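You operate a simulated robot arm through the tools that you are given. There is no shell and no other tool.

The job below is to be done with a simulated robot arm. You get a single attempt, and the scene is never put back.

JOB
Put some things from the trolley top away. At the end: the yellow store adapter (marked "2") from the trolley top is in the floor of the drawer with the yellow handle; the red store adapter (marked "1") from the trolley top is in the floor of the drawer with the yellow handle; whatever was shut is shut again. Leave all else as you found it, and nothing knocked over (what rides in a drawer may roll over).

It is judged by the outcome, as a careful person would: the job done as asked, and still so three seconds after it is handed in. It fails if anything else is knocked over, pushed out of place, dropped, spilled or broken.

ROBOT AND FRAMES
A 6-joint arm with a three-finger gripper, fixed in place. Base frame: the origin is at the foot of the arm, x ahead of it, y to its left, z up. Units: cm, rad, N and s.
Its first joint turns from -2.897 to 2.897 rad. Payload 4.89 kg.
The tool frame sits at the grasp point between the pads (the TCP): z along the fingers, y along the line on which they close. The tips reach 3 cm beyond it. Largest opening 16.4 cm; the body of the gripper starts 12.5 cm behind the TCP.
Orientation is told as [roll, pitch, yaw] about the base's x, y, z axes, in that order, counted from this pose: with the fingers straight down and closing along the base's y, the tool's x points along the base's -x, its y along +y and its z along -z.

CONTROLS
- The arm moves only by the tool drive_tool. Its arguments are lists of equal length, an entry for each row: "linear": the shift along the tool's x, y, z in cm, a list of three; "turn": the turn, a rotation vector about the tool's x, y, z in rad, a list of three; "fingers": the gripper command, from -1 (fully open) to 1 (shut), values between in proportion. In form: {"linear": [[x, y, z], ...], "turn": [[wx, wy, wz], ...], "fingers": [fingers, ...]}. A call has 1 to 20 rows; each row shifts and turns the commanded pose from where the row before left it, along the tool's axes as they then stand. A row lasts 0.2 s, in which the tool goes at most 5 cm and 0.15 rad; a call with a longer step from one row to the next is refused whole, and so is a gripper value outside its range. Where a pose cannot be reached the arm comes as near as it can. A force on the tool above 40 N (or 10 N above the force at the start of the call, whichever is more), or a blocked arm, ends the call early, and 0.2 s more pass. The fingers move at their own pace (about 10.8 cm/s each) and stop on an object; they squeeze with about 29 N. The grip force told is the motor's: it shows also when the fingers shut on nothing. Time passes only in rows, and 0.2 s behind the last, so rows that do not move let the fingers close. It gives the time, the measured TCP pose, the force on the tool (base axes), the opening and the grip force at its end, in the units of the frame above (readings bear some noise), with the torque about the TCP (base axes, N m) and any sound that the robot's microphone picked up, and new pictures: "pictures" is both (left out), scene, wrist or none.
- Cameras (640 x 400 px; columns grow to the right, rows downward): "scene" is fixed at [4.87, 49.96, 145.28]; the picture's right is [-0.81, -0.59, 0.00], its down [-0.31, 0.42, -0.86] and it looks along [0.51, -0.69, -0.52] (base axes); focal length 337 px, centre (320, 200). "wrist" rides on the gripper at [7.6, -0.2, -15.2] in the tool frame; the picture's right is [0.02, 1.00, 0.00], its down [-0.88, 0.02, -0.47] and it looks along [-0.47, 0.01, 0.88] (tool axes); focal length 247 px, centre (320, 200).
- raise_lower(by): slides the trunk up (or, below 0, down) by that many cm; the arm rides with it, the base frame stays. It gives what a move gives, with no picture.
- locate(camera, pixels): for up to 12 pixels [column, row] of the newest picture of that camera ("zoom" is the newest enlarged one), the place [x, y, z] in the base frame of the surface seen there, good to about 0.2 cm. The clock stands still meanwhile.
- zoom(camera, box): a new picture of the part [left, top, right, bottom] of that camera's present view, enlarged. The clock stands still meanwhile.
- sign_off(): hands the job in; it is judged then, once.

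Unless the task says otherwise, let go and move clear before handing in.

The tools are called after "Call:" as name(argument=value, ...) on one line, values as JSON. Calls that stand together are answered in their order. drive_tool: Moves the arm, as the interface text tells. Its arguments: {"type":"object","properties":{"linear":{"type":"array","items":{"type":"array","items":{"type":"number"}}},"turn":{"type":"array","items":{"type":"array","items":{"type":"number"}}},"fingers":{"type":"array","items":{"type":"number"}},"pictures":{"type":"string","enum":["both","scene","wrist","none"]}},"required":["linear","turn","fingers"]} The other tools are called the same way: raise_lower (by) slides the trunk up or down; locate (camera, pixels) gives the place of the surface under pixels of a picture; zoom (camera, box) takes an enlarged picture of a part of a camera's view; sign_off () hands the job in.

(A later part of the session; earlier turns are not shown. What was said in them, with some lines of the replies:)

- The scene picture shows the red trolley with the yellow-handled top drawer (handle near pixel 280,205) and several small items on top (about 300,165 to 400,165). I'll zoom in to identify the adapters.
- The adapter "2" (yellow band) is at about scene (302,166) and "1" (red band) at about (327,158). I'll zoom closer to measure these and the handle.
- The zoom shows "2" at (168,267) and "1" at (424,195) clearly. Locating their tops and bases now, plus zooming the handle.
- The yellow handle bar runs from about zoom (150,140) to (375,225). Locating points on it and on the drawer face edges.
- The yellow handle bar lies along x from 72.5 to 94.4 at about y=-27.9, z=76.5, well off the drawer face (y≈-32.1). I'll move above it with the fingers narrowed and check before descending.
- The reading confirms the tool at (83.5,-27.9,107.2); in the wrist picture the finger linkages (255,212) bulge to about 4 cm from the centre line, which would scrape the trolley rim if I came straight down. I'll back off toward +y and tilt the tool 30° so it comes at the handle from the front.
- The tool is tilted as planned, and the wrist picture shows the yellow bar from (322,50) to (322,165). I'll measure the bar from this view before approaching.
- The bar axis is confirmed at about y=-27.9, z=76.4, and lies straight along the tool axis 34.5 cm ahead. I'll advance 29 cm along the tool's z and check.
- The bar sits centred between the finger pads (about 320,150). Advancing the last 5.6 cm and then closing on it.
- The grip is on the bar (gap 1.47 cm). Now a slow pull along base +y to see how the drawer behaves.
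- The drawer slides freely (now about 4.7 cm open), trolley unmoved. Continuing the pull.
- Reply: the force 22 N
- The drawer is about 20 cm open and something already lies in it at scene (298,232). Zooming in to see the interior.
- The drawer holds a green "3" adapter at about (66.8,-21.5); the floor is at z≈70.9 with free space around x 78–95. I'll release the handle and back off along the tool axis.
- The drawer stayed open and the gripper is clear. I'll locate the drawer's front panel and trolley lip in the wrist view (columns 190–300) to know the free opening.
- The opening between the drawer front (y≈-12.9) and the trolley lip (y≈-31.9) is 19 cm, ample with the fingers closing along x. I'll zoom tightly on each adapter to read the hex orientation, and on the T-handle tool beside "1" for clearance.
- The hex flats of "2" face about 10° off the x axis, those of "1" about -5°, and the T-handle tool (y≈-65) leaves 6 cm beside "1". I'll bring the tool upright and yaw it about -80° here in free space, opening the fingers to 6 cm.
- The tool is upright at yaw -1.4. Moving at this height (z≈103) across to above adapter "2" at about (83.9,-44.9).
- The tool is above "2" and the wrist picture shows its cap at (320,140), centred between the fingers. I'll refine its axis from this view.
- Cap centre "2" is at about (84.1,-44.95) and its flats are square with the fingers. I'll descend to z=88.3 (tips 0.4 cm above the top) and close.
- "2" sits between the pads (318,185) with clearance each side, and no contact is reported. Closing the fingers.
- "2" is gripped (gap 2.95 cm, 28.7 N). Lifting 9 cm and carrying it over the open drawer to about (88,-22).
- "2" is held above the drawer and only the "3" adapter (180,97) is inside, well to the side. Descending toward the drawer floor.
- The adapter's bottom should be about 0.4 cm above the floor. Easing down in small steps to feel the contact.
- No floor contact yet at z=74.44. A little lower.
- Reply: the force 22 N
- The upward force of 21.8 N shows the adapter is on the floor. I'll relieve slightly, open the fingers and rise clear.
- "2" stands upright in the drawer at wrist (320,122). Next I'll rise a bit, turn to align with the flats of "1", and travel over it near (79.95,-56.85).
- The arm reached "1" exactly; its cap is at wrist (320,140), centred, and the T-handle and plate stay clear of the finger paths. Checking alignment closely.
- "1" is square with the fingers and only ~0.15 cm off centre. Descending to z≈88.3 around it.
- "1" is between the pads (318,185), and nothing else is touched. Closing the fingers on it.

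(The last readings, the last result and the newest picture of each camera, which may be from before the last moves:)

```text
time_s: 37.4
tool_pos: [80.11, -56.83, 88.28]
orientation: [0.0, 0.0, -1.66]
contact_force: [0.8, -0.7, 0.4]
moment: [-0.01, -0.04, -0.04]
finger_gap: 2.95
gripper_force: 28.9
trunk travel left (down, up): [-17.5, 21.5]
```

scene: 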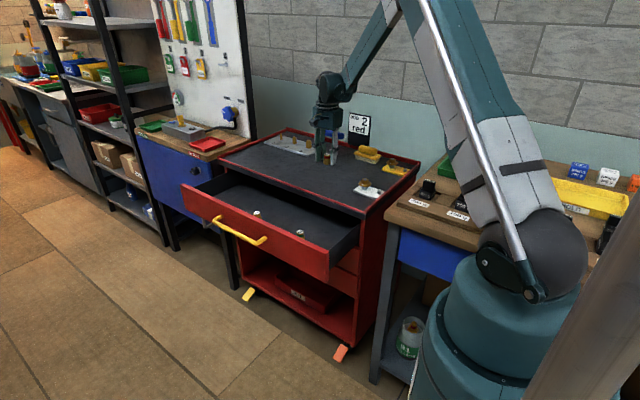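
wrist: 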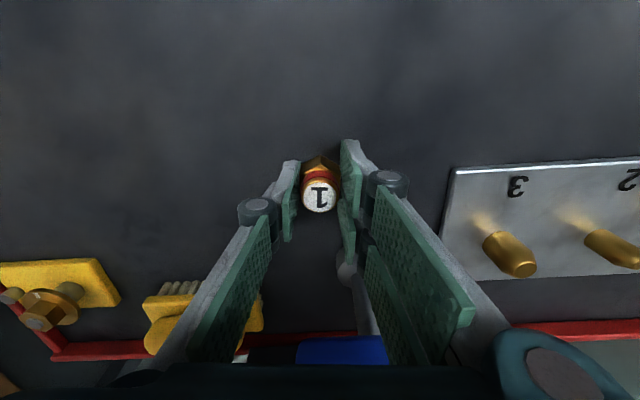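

"1" is gripped (gap 2.95 cm). Lifting 10 cm and carrying it to about (78,-22), between "3" (x≈67) and "2" (x≈88).

Call:
drive_tool(linear=[[0, 0, -1], [0, 0, -2], [0, 0, -3], [0, 0, -4], [3.836, -0.578, 0], [3.836, -0.578, 0], [3.836, -0.578, 0], [3.836, -0.578, 0], [3.836, -0.578, 0], [3.836, -0.578, 0], [3.836, -0.578, 0], [3.836, -0.578, 0], [3.836, -0.578, 0], [0, 0, 0]], turn=[[0, 0, 0], [0, 0, 0], [0, 0, 0], [0, 0, 0], [0, 0, 0], [0, 0, 0], [0, 0, 0], [0, 0, 0], [0, 0, 0], [0, 0, 0], [0, 0, 0], [0, 0, 0], [0, 0, 0], [0, 0, 0]], fingers=[1, 1, 1, 1, 1, 1, 1, 1, 1, 1, 1, 1, 1, 1])

```text
time_s: 40.4
tool_pos: [78.02, -22.14, 98.32]
orientation: [0.0, 0.0, -1.659]
contact_force: [0.0, -0.1, -1.3]
moment: [-0.02, -0.02, 0.0]
finger_gap: 2.95
gripper_force: 29.0
trunk travel left (down, up): [-17.5, 21.5]
```

scene: 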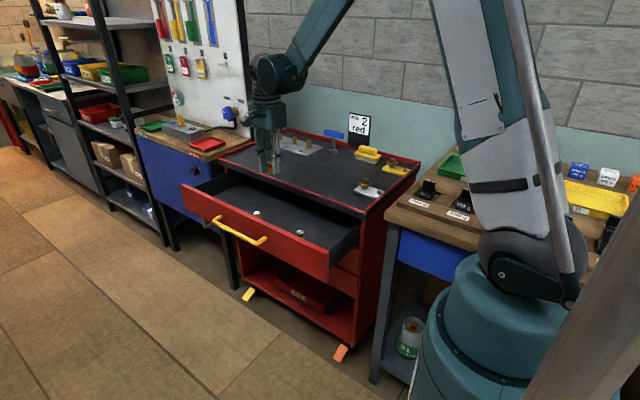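
wrist: 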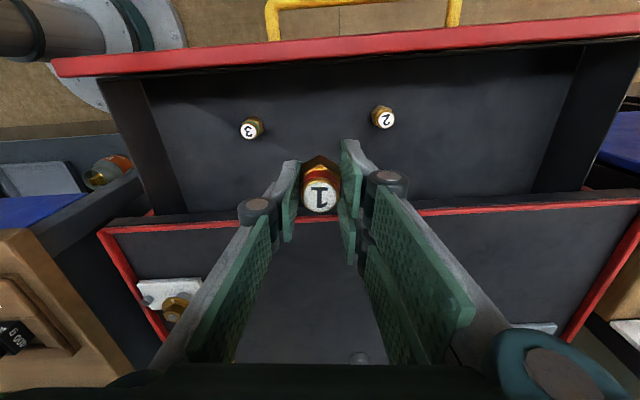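

"1" hangs over the gap between "3" (250,127) and "2" (382,118). Descending toward the floor.

Call:
drive_tool(linear=[[0, 0, 4], [0, 0, 4], [0, 0, 4], [0, 0, 4], [0, 0, 3], [0, 0, 2.3], [0, 0, 1.5], [0, 0, 0.7], [0, 0, 0.2], [0, 0, 0]], turn=[[0, 0, 0], [0, 0, 0], [0, 0, 0], [0, 0, 0], [0, 0, 0], [0, 0, 0], [0, 0, 0], [0, 0, 0], [0, 0, 0], [0, 0, 0]], fingers=[1, 1, 1, 1, 1, 1, 1, 1, 1, 1])

```text
time_s: 42.6
tool_pos: [77.96, -22.09, 74.5]
orientation: [-0.002, 0.001, -1.661]
contact_force: [0.2, -0.1, -1.6]
moment: [0.02, -0.02, 0.02]
finger_gap: 2.93
gripper_force: 29.0
trunk travel left (down, up): [-17.5, 21.5]
```

scene: 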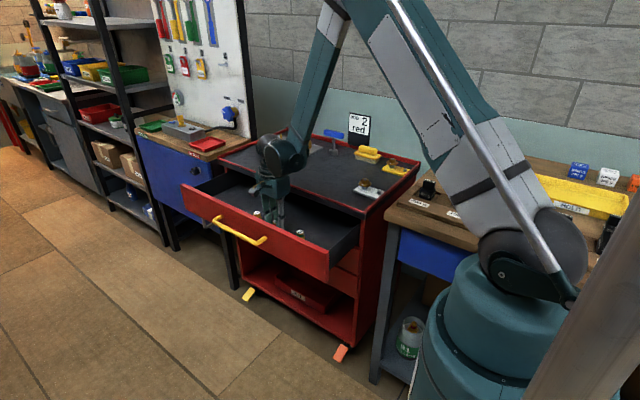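
wrist: 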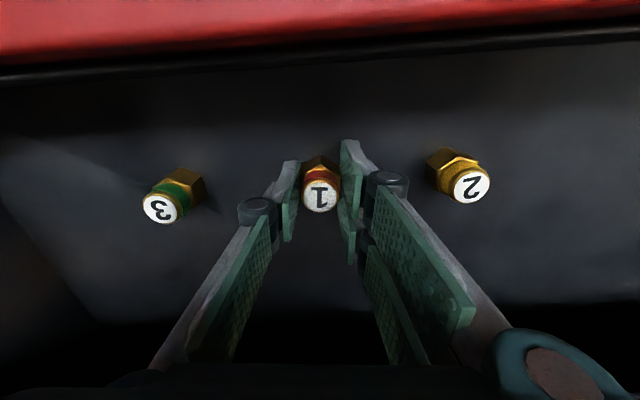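

Just above the floor now, clear of "3" and "2". Easing down the last fraction.

Call:
drive_tool(linear=[[0, 0, 0.1], [0, 0, 0.06], [0, 0, 0]], turn=[[0, 0, 0], [0, 0, 0], [0, 0, 0]], fingers=[1, 1, 1], pictures="none")

```text
time_s: 43.4
tool_pos: [78.02, -22.15, 74.45]
orientation: [0.0, 0.0, -1.661]
contact_force: [0.2, 0.6, 1.6]
moment: [0.0, -0.04, -0.03]
finger_gap: 2.95
gripper_force: 29.4
trunk travel left (down, up): [-17.5, 21.5]
```

Call:
drive_tool(linear=[[0, 0, 0.06], [0, 0, 0]], turn=[[0, 0, 0], [0, 0, 0]], fingers=[1, 1], pictures="none")

```text
time_s: 44.0
tool_pos: [78.17, -22.09, 74.33]
orientation: [0.001, 0.0, -1.66]
contact_force: [3.1, -1.1, 17.0]
moment: [-0.01, -0.13, 0.0]
finger_gap: 2.95
gripper_force: 28.7
trunk travel left (down, up): [-17.5, 21.5]
```

The 17 N upward force shows "1" rests on the floor. Relieving, opening to 4.5 cm and rising clear.

Call:
drive_tool(linear=[[0, 0, -0.05], [0, 0, 0], [0, 0, 0], [0, 0, -1], [0, 0, -3], [0, 0, -4], [0, 0, -4], [0, 0, -4], [0, 0, -4], [0, 0, -4], [0, 0, -4], [0, 0, 0]], turn=[[0, 0, 0], [0, 0, 0], [0, 0, 0], [0, 0, 0], [0, 0, 0], [0, 0, 0], [0, 0, 0], [0, 0, 0], [0, 0, 0], [0, 0, 0], [0, 0, 0], [0, 0, 0]], fingers=[1, 0.45, 0.45, 0.45, 0.45, 0.45, 0.45, 0.45, 0.45, 0.45, 0.45, 0.45])

```text
time_s: 46.6
tool_pos: [78.15, -22.03, 102.52]
orientation: [-0.001, -0.001, -1.661]
contact_force: [-1.4, 0.2, -0.3]
moment: [-0.02, -0.06, -0.01]
finger_gap: 4.51
gripper_force: 0.0
trunk travel left (down, up): [-17.5, 21.5]
```

scene: 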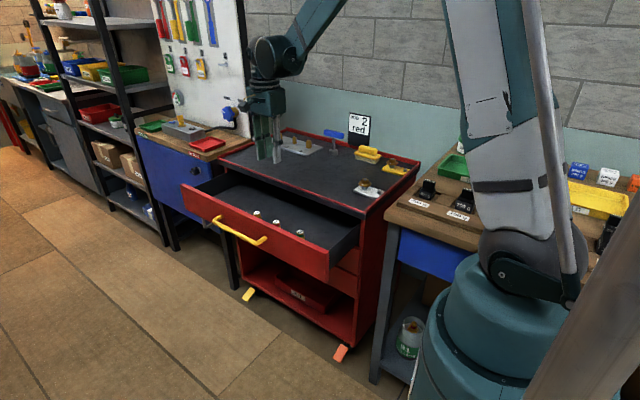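
wrist: 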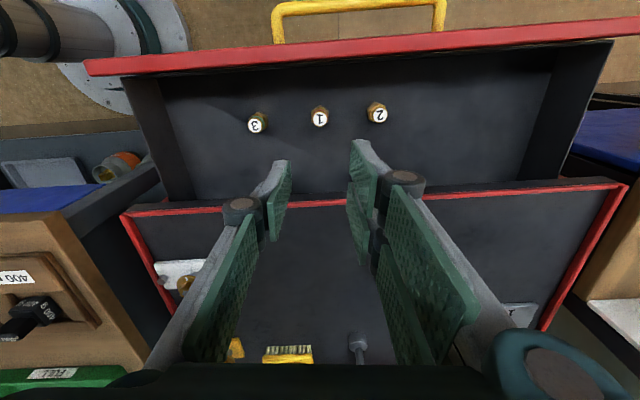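

All three adapters stand upright in the drawer at wrist (255,123), (320,117), (377,113). Now I'll retreat in front of the trolley and turn back for gripping the handle to shut the drawer.

Call:
drive_tool(linear=[[3.79, 0.31, -0.1], [3.79, 0.31, -0.1], [3.79, 0.31, -0.1], [3.79, 0.31, -0.1], [3.79, 0.31, -0.1], [3.79, 0.31, -0.1], [3.79, 0.31, -0.1], [3.79, 0.31, -0.1], [0, 0, 0], [0, 0, 0], [0, 0, 0], [0, 0, 0], [0, 0, 0], [0, 0, 0], [0, 0, 0], [0, 0, 0], [0, 0, 0], [0, 0, 0], [0, 0, 0], [0, 0, 0]], turn=[[0, 0, 0], [0, 0, 0], [0, 0, 0], [0, 0, 0], [0, 0, 0], [0, 0, 0], [0, 0, 0], [0, 0, 0], [0, 0, -0.1383], [0, 0, -0.1383], [0, 0, -0.1383], [0, 0, -0.1383], [0, 0, -0.1383], [0, 0, -0.1383], [0, 0, -0.1383], [0, 0, -0.1383], [0, 0, -0.1383], [0, 0, -0.1383], [0, 0, -0.1383], [0, 0, -0.1387]], fingers=[0.64, 0.64, 0.64, 0.64, 0.64, 0.64, 0.64, 0.64, 0.64, 0.64, 0.64, 0.64, 0.64, 0.64, 0.64, 0.64, 0.64, 0.64, 0.64, 0.64], pictures="none")

Call:
drive_tool(linear=[[0, 0, 0], [0, 0, 0], [0, 0, 0], [0, 0, 0], [0, 0, 0]], turn=[[0.13, 0, 0], [0.13, 0, 0], [0.13, 0, 0], [0.13, 0, 0], [0, 0, 0]], fingers=[0.64, 0.64, 0.64, 0.64, 0.64])

```text
time_s: 50.8
tool_pos: [83.15, 7.92, 103.29]
orientation: [0.0, -0.001, 0.002]
contact_force: [-0.3, 0.1, -0.5]
moment: [-0.02, 0.0, 0.03]
finger_gap: 2.98
gripper_force: 0.0
trunk travel left (down, up): [-17.5, 21.5]
```

```text
time_s: 52.0
tool_pos: [83.16, 7.96, 103.23]
orientation: [-0.521, 0.001, -0.002]
contact_force: [1.0, 0.6, 0.5]
moment: [-0.07, -0.01, -0.01]
finger_gap: 2.92
gripper_force: 0.0
trunk travel left (down, up): [-17.5, 21.5]
```

scene: 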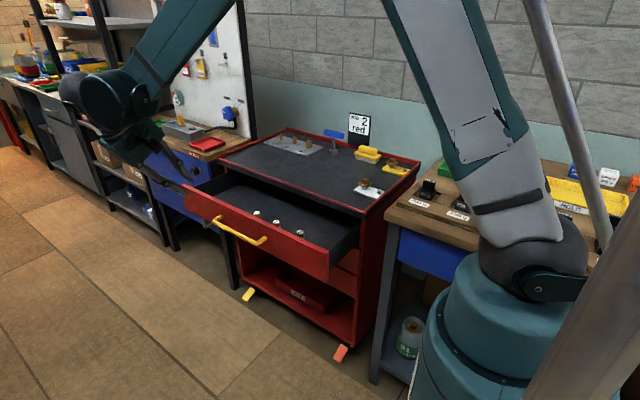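
wrist: 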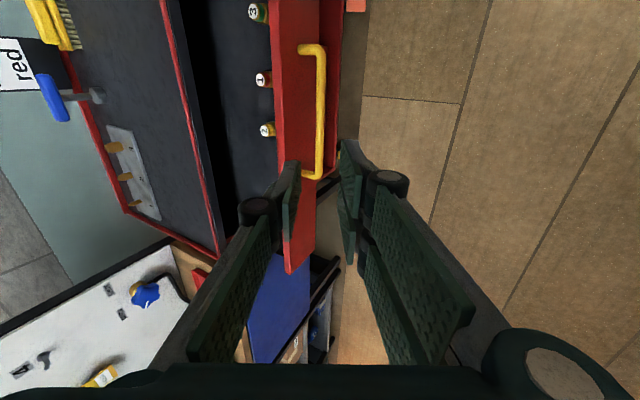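

Same pose as when I retreated earlier; the bar is at wrist (320,60–170). Measuring its present place.

Call:
locate(camera="wrist", pixels=[[321, 70], [321, 100], [321, 130], [321, 160], [317, 100], [318, 120], [290, 100], [267, 130], [265, 79], [258, 12]])

```text
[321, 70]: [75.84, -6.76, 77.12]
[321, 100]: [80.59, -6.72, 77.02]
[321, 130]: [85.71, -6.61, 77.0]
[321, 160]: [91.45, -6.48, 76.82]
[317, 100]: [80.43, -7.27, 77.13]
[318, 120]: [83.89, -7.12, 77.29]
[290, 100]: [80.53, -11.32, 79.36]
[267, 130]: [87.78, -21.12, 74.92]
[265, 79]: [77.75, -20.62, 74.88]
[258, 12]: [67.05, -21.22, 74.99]
```

The bar centre is now at about y=-7.2, z=76.4. Advancing along the tool axis to straddle it.

Call:
drive_tool(linear=[[0, 0.15, 4], [0, 0, 4], [0, 0, 4], [0, 0, 4], [0, 0, 4], [0, 0, 3], [0, 0, 2], [0, 0, 1.5], [0, 0, 0]], turn=[[0, 0, 0], [0, 0, 0], [0, 0, 0], [0, 0, 0], [0, 0, 0], [0, 0, 0], [0, 0, 0], [0, 0, 0], [0, 0, 0]], fingers=[0.64, 0.64, 0.64, 0.64, 0.64, 0.64, 0.64, 0.64, 0.64], pictures="wrist")

```text
time_s: 54.0
tool_pos: [83.22, -5.18, 80.13]
orientation: [-0.52, 0.001, -0.001]
contact_force: [1.1, 0.5, 0.1]
moment: [-0.03, 0.04, 0.02]
finger_gap: 2.97
gripper_force: 0.2
trunk travel left (down, up): [-17.5, 21.5]
```

wrist: 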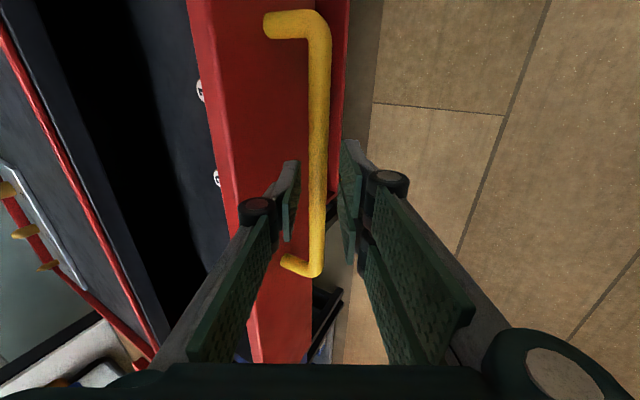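

The bar is centred between the pads (318,190). Advancing the last 3.2 cm and closing.

Call:
drive_tool(linear=[[0, 0, 1.5], [0, 0, 1], [0, 0, 0.7], [0, 0, 0], [0, 0, 0], [0, 0, 0], [0, 0, 0]], turn=[[0, 0, 0], [0, 0, 0], [0, 0, 0], [0, 0, 0], [0, 0, 0], [0, 0, 0], [0, 0, 0]], fingers=[0.64, 0.64, 0.64, 0.64, 1, 1, 1], pictures="wrist")

```text
time_s: 55.6
tool_pos: [83.17, -6.64, 77.35]
orientation: [-0.52, -0.001, 0.0]
contact_force: [-0.9, -1.4, 9.4]
moment: [-0.08, 0.43, 0.58]
finger_gap: 1.53
gripper_force: 45.0
trunk travel left (down, up): [-17.5, 21.5]
```

wrist: 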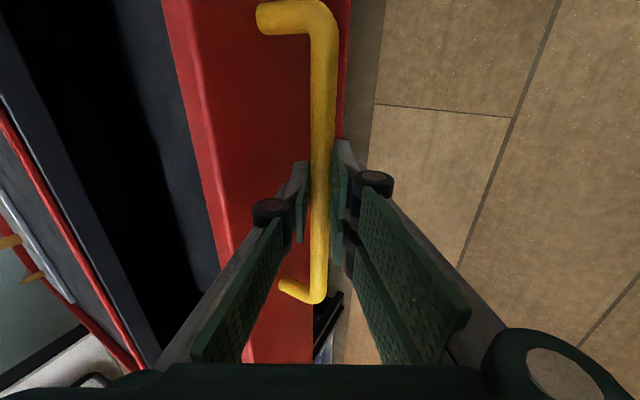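

Gripped on the handle (gap 1.53 cm). Pushing the drawer shut gently along -y, first about 17.5 cm.

Call:
drive_tool(linear=[[0, -0.26, 0.149], [0, -0.521, 0.298], [0, -0.868, 0.497], [0, -0.868, 0.497], [0, -0.868, 0.497], [0, -0.868, 0.497], [0, -0.868, 0.497], [0, -0.868, 0.497], [0, -0.868, 0.497], [0, -0.868, 0.497], [0, -0.868, 0.497], [0, -0.868, 0.497], [0, -0.868, 0.497], [0, -0.868, 0.497], [0, -0.868, 0.497], [0, -0.868, 0.497], [0, -0.868, 0.497], [0, -0.868, 0.497], [0, -0.521, 0.298], [0, 0, 0]], turn=[[0, 0, 0], [0, 0, 0], [0, 0, 0], [0, 0, 0], [0, 0, 0], [0, 0, 0], [0, 0, 0], [0, 0, 0], [0, 0, 0], [0, 0, 0], [0, 0, 0], [0, 0, 0], [0, 0, 0], [0, 0, 0], [0, 0, 0], [0, 0, 0], [0, 0, 0], [0, 0, 0], [0, 0, 0], [0, 0, 0]], fingers=[1, 1, 1, 1, 1, 1, 1, 1, 1, 1, 1, 1, 1, 1, 1, 1, 1, 1, 1, 1])

```text
time_s: 59.8
tool_pos: [83.19, -24.25, 77.54]
orientation: [-0.52, -0.002, 0.0]
contact_force: [-2.7, -1.4, 20.1]
moment: [-0.12, 0.48, 0.64]
finger_gap: 1.5
gripper_force: 45.3
trunk travel left (down, up): [-17.5, 21.5]
```

scene: 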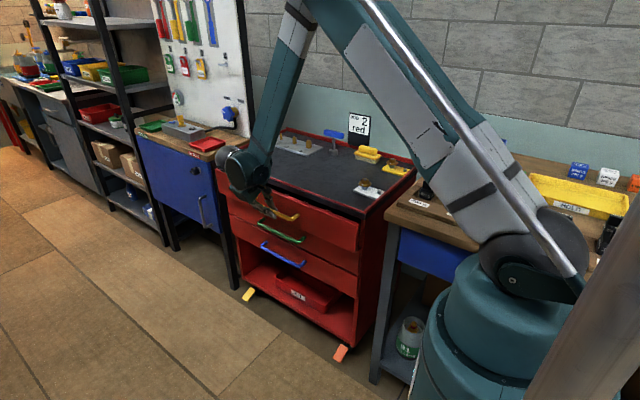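
wrist: 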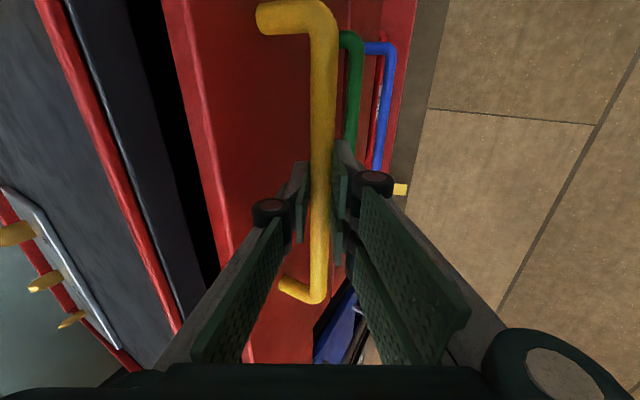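

About 3 cm remains, with a small downward press on the handle (20 N) that I'll ease a touch. Pushing the rest slowly.

Call:
drive_tool(linear=[[0, -0.397, 0.112], [0, -0.347, 0.199], [0, -0.347, 0.199], [0, -0.347, 0.199], [0, -0.347, 0.199], [0, -0.347, 0.199], [0, -0.26, 0.149], [0, 0, 0]], turn=[[0, 0, 0], [0, 0, 0], [0, 0, 0], [0, 0, 0], [0, 0, 0], [0, 0, 0], [0, 0, 0], [0, 0, 0]], fingers=[1, 1, 1, 1, 1, 1, 1, 1])

```text
time_s: 61.6
tool_pos: [83.24, -26.85, 77.49]
orientation: [-0.52, 0.0, 0.001]
contact_force: [-12.7, 0.2, -17.8]
moment: [0.06, 0.34, 0.63]
finger_gap: 1.5
gripper_force: 45.3
trunk travel left (down, up): [-17.5, 21.5]
```

scene: 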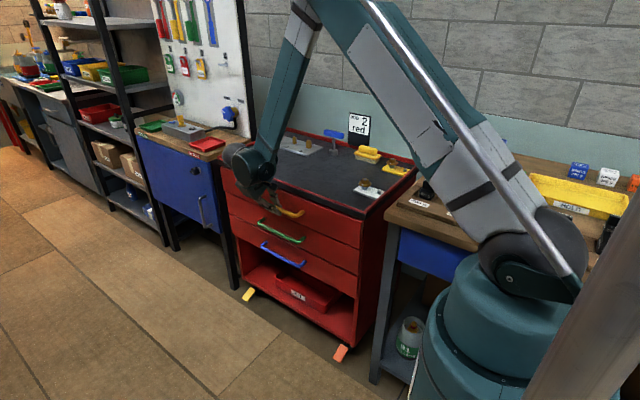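
wrist: 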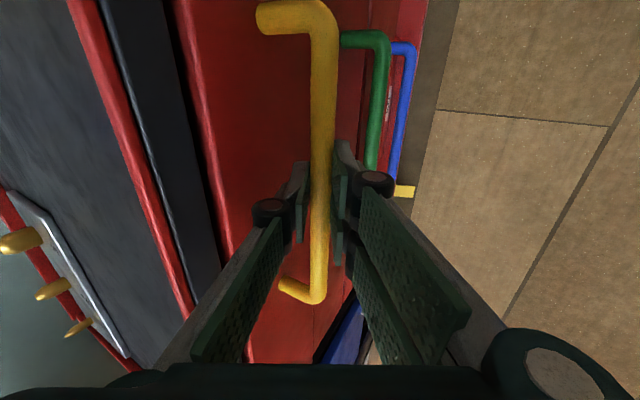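

Nearly closed. I'll check the face position against the original y≈-32.1 before the final push.

Call:
locate(camera="wrist", pixels=[[250, 80], [250, 150], [270, 100], [350, 120], [100, 60], [185, 80]])

```text
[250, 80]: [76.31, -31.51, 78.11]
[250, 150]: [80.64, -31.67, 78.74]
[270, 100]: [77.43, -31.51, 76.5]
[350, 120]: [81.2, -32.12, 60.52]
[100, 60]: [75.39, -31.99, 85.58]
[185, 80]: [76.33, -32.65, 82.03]
```

The drawer face is at y≈-31.55, about 0.55 cm short of the closed position. Pushing a last bit in small steps until it seats.

Call:
drive_tool(linear=[[0, -0.105, 0.118], [0, -0.13, 0.075], [0, -0.13, 0.075], [0, -0.13, 0.075], [0, 0, 0]], turn=[[0, 0, 0], [0, 0, 0], [0, 0, 0], [0, 0, 0], [0, 0, 0]], fingers=[1, 1, 1, 1, 1])

Call:
locate(camera="wrist", pixels=[[250, 80], [250, 150], [270, 100], [350, 120], [100, 60]])

```text
time_s: 62.8
tool_pos: [83.1, -27.56, 77.5]
orientation: [-0.52, 0.001, -0.002]
contact_force: [-16.1, 10.7, -0.7]
moment: [0.11, 1.04, 0.28]
finger_gap: 1.51
gripper_force: 44.7
trunk travel left (down, up): [-17.5, 21.5]
```

scene: 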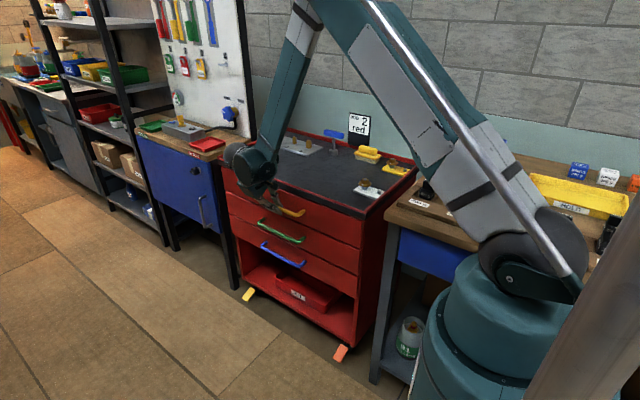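
wrist: 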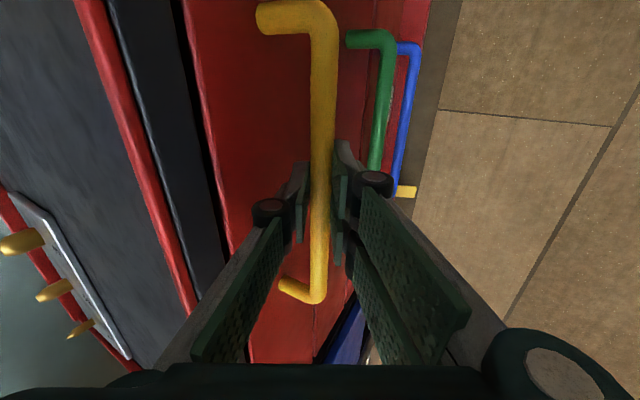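

```text
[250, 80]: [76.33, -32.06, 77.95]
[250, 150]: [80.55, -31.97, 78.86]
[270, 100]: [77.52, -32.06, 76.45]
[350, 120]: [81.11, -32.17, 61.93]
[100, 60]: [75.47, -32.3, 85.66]
```

Force y rose to +10.7 N and the face reads -32.06, matching the other drawers, so it's at its stop. One tiny extra push to confirm, then check.

Call:
drive_tool(linear=[[0, -0.087, 0.05], [0, 0, 0]], turn=[[0, 0, 0], [0, 0, 0]], fingers=[1, 1], pictures="none")

```text
time_s: 63.4
tool_pos: [83.16, -27.57, 77.52]
orientation: [-0.52, -0.001, 0.003]
contact_force: [-21.6, 28.1, -3.7]
moment: [0.3, 0.43, 0.58]
finger_gap: 1.5
gripper_force: 45.0
trunk travel left (down, up): [-17.5, 21.5]
```

The drawer is firmly at its stop (28 N). Relieving the push, opening the fingers and backing straight off along the tool axis.

Call:
drive_tool(linear=[[0, 0.07, -0.04], [0, 0, 0], [0, 0, 0], [0, 0, -1], [0, 0, -2], [0, 0, -3], [0, 0, -4], [0, 0, -4], [0, 0, -4], [0, 0, -4], [0, 0, -4], [0, 0, 0]], turn=[[0, 0, 0], [0, 0, 0], [0, 0, 0], [0, 0, 0], [0, 0, 0], [0, 0, 0], [0, 0, 0], [0, 0, 0], [0, 0, 0], [0, 0, 0], [0, 0, 0], [0, 0, 0]], fingers=[1, 0.64, 0.64, 0.64, 0.64, 0.64, 0.64, 0.64, 0.64, 0.64, 0.64, 0.64])

```text
time_s: 66.0
tool_pos: [83.08, -14.68, 100.08]
orientation: [-0.52, 0.0, 0.001]
contact_force: [-1.0, -0.7, -0.6]
moment: [0.05, -0.06, 0.04]
finger_gap: 2.96
gripper_force: 0.1
trunk travel left (down, up): [-17.5, 21.5]
```

scene: 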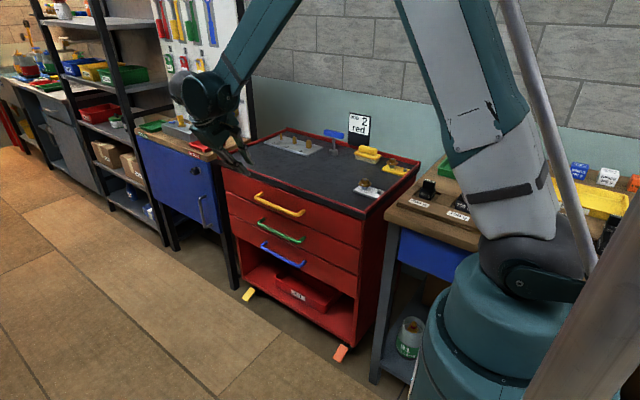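
wrist: 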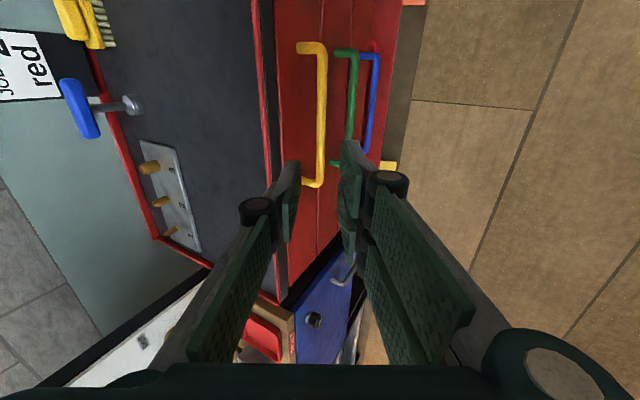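

The gripper is clear and all drawers look shut. Verifying the yellow drawer's face against the green drawer's and checking the trolley top.

Call:
locate(camera="wrist", pixels=[[300, 70], [300, 110], [300, 150], [328, 110], [290, 80], [345, 100], [321, 100], [266, 100], [125, 104]])

Call:
zoom(camera="scene", box=[215, 120, 423, 250])

```text
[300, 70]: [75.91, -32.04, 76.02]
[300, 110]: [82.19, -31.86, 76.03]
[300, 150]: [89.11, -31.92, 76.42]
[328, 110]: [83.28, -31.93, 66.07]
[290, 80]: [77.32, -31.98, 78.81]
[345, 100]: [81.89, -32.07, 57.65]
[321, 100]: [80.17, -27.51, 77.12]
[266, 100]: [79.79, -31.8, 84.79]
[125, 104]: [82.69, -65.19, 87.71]
```

```text
3.08 times, centred on (319, 185) of scene
```

zoom: 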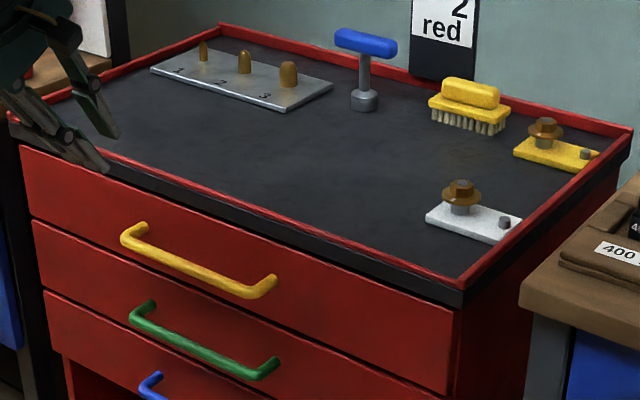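

The yellow drawer's face (y≈-31.95) is flush with the green one (-31.93), and everything else on the top is as before. I'll bring the tool upright and well clear, then hand in.

Call:
drive_tool(linear=[[0, 0, -3], [0, 0, -3], [0, 0, -2], [0, 0, 0], [0, 0, 0], [0, 0, 0], [0, 0, 0], [0, 0, 0]], turn=[[0, 0, 0], [0, 0, 0], [0, 0, 0], [-0.13, 0, 0], [-0.13, 0, 0], [-0.13, 0, 0], [-0.13, 0, 0], [0, 0, 0]], fingers=[0.64, 0.3, 0, -0.5, -1, -1, -1, -1])

```text
time_s: 67.8
tool_pos: [83.19, -10.75, 106.87]
orientation: [0.002, -0.001, 0.0]
contact_force: [-0.2, -0.9, -0.5]
moment: [0.07, 0.02, -0.01]
finger_gap: 16.41
gripper_force: 0.1
trunk travel left (down, up): [-17.5, 21.5]
```

scene: 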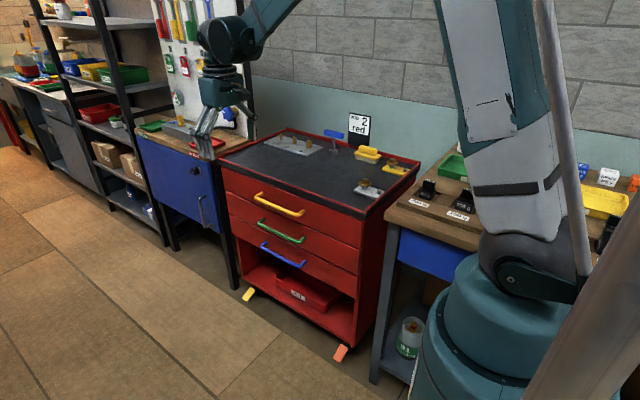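
wrist: 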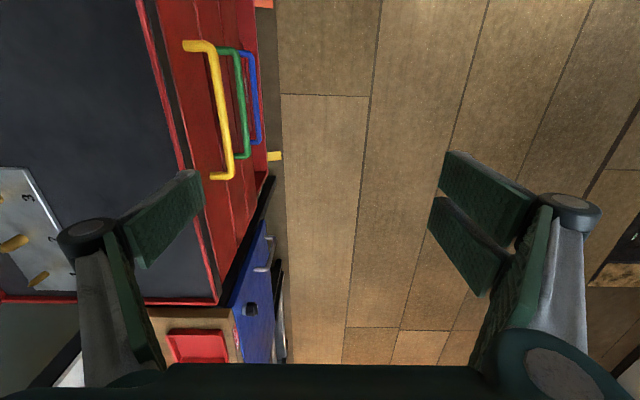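

The pictures show the drawers shut, the two adapters gone from the trolley top, everything else in place, and the arm clear with the fingers open. Handing in.

Call:
sign_off()

```text
The job is handed in.
```

Both adapters, yellow "2" and red "1", are on the floor of the drawer with the yellow handle. The drawer is shut again, flush with the one below it.

- **Placement:** I set each adapter down upright. Both were still standing, along with the green "3" adapter already in the drawer, when I last saw inside before closing it. I pushed it shut slowly, but I can't see inside now, so one may have tipped on the way in.
- **Everything else:** In the last pictures the other things on the trolley top stand as they did at the start. I saw no sign that anything was knocked or moved.
- **Arm:** The gripper let go of the handle and backed well clear before I handed the job in.
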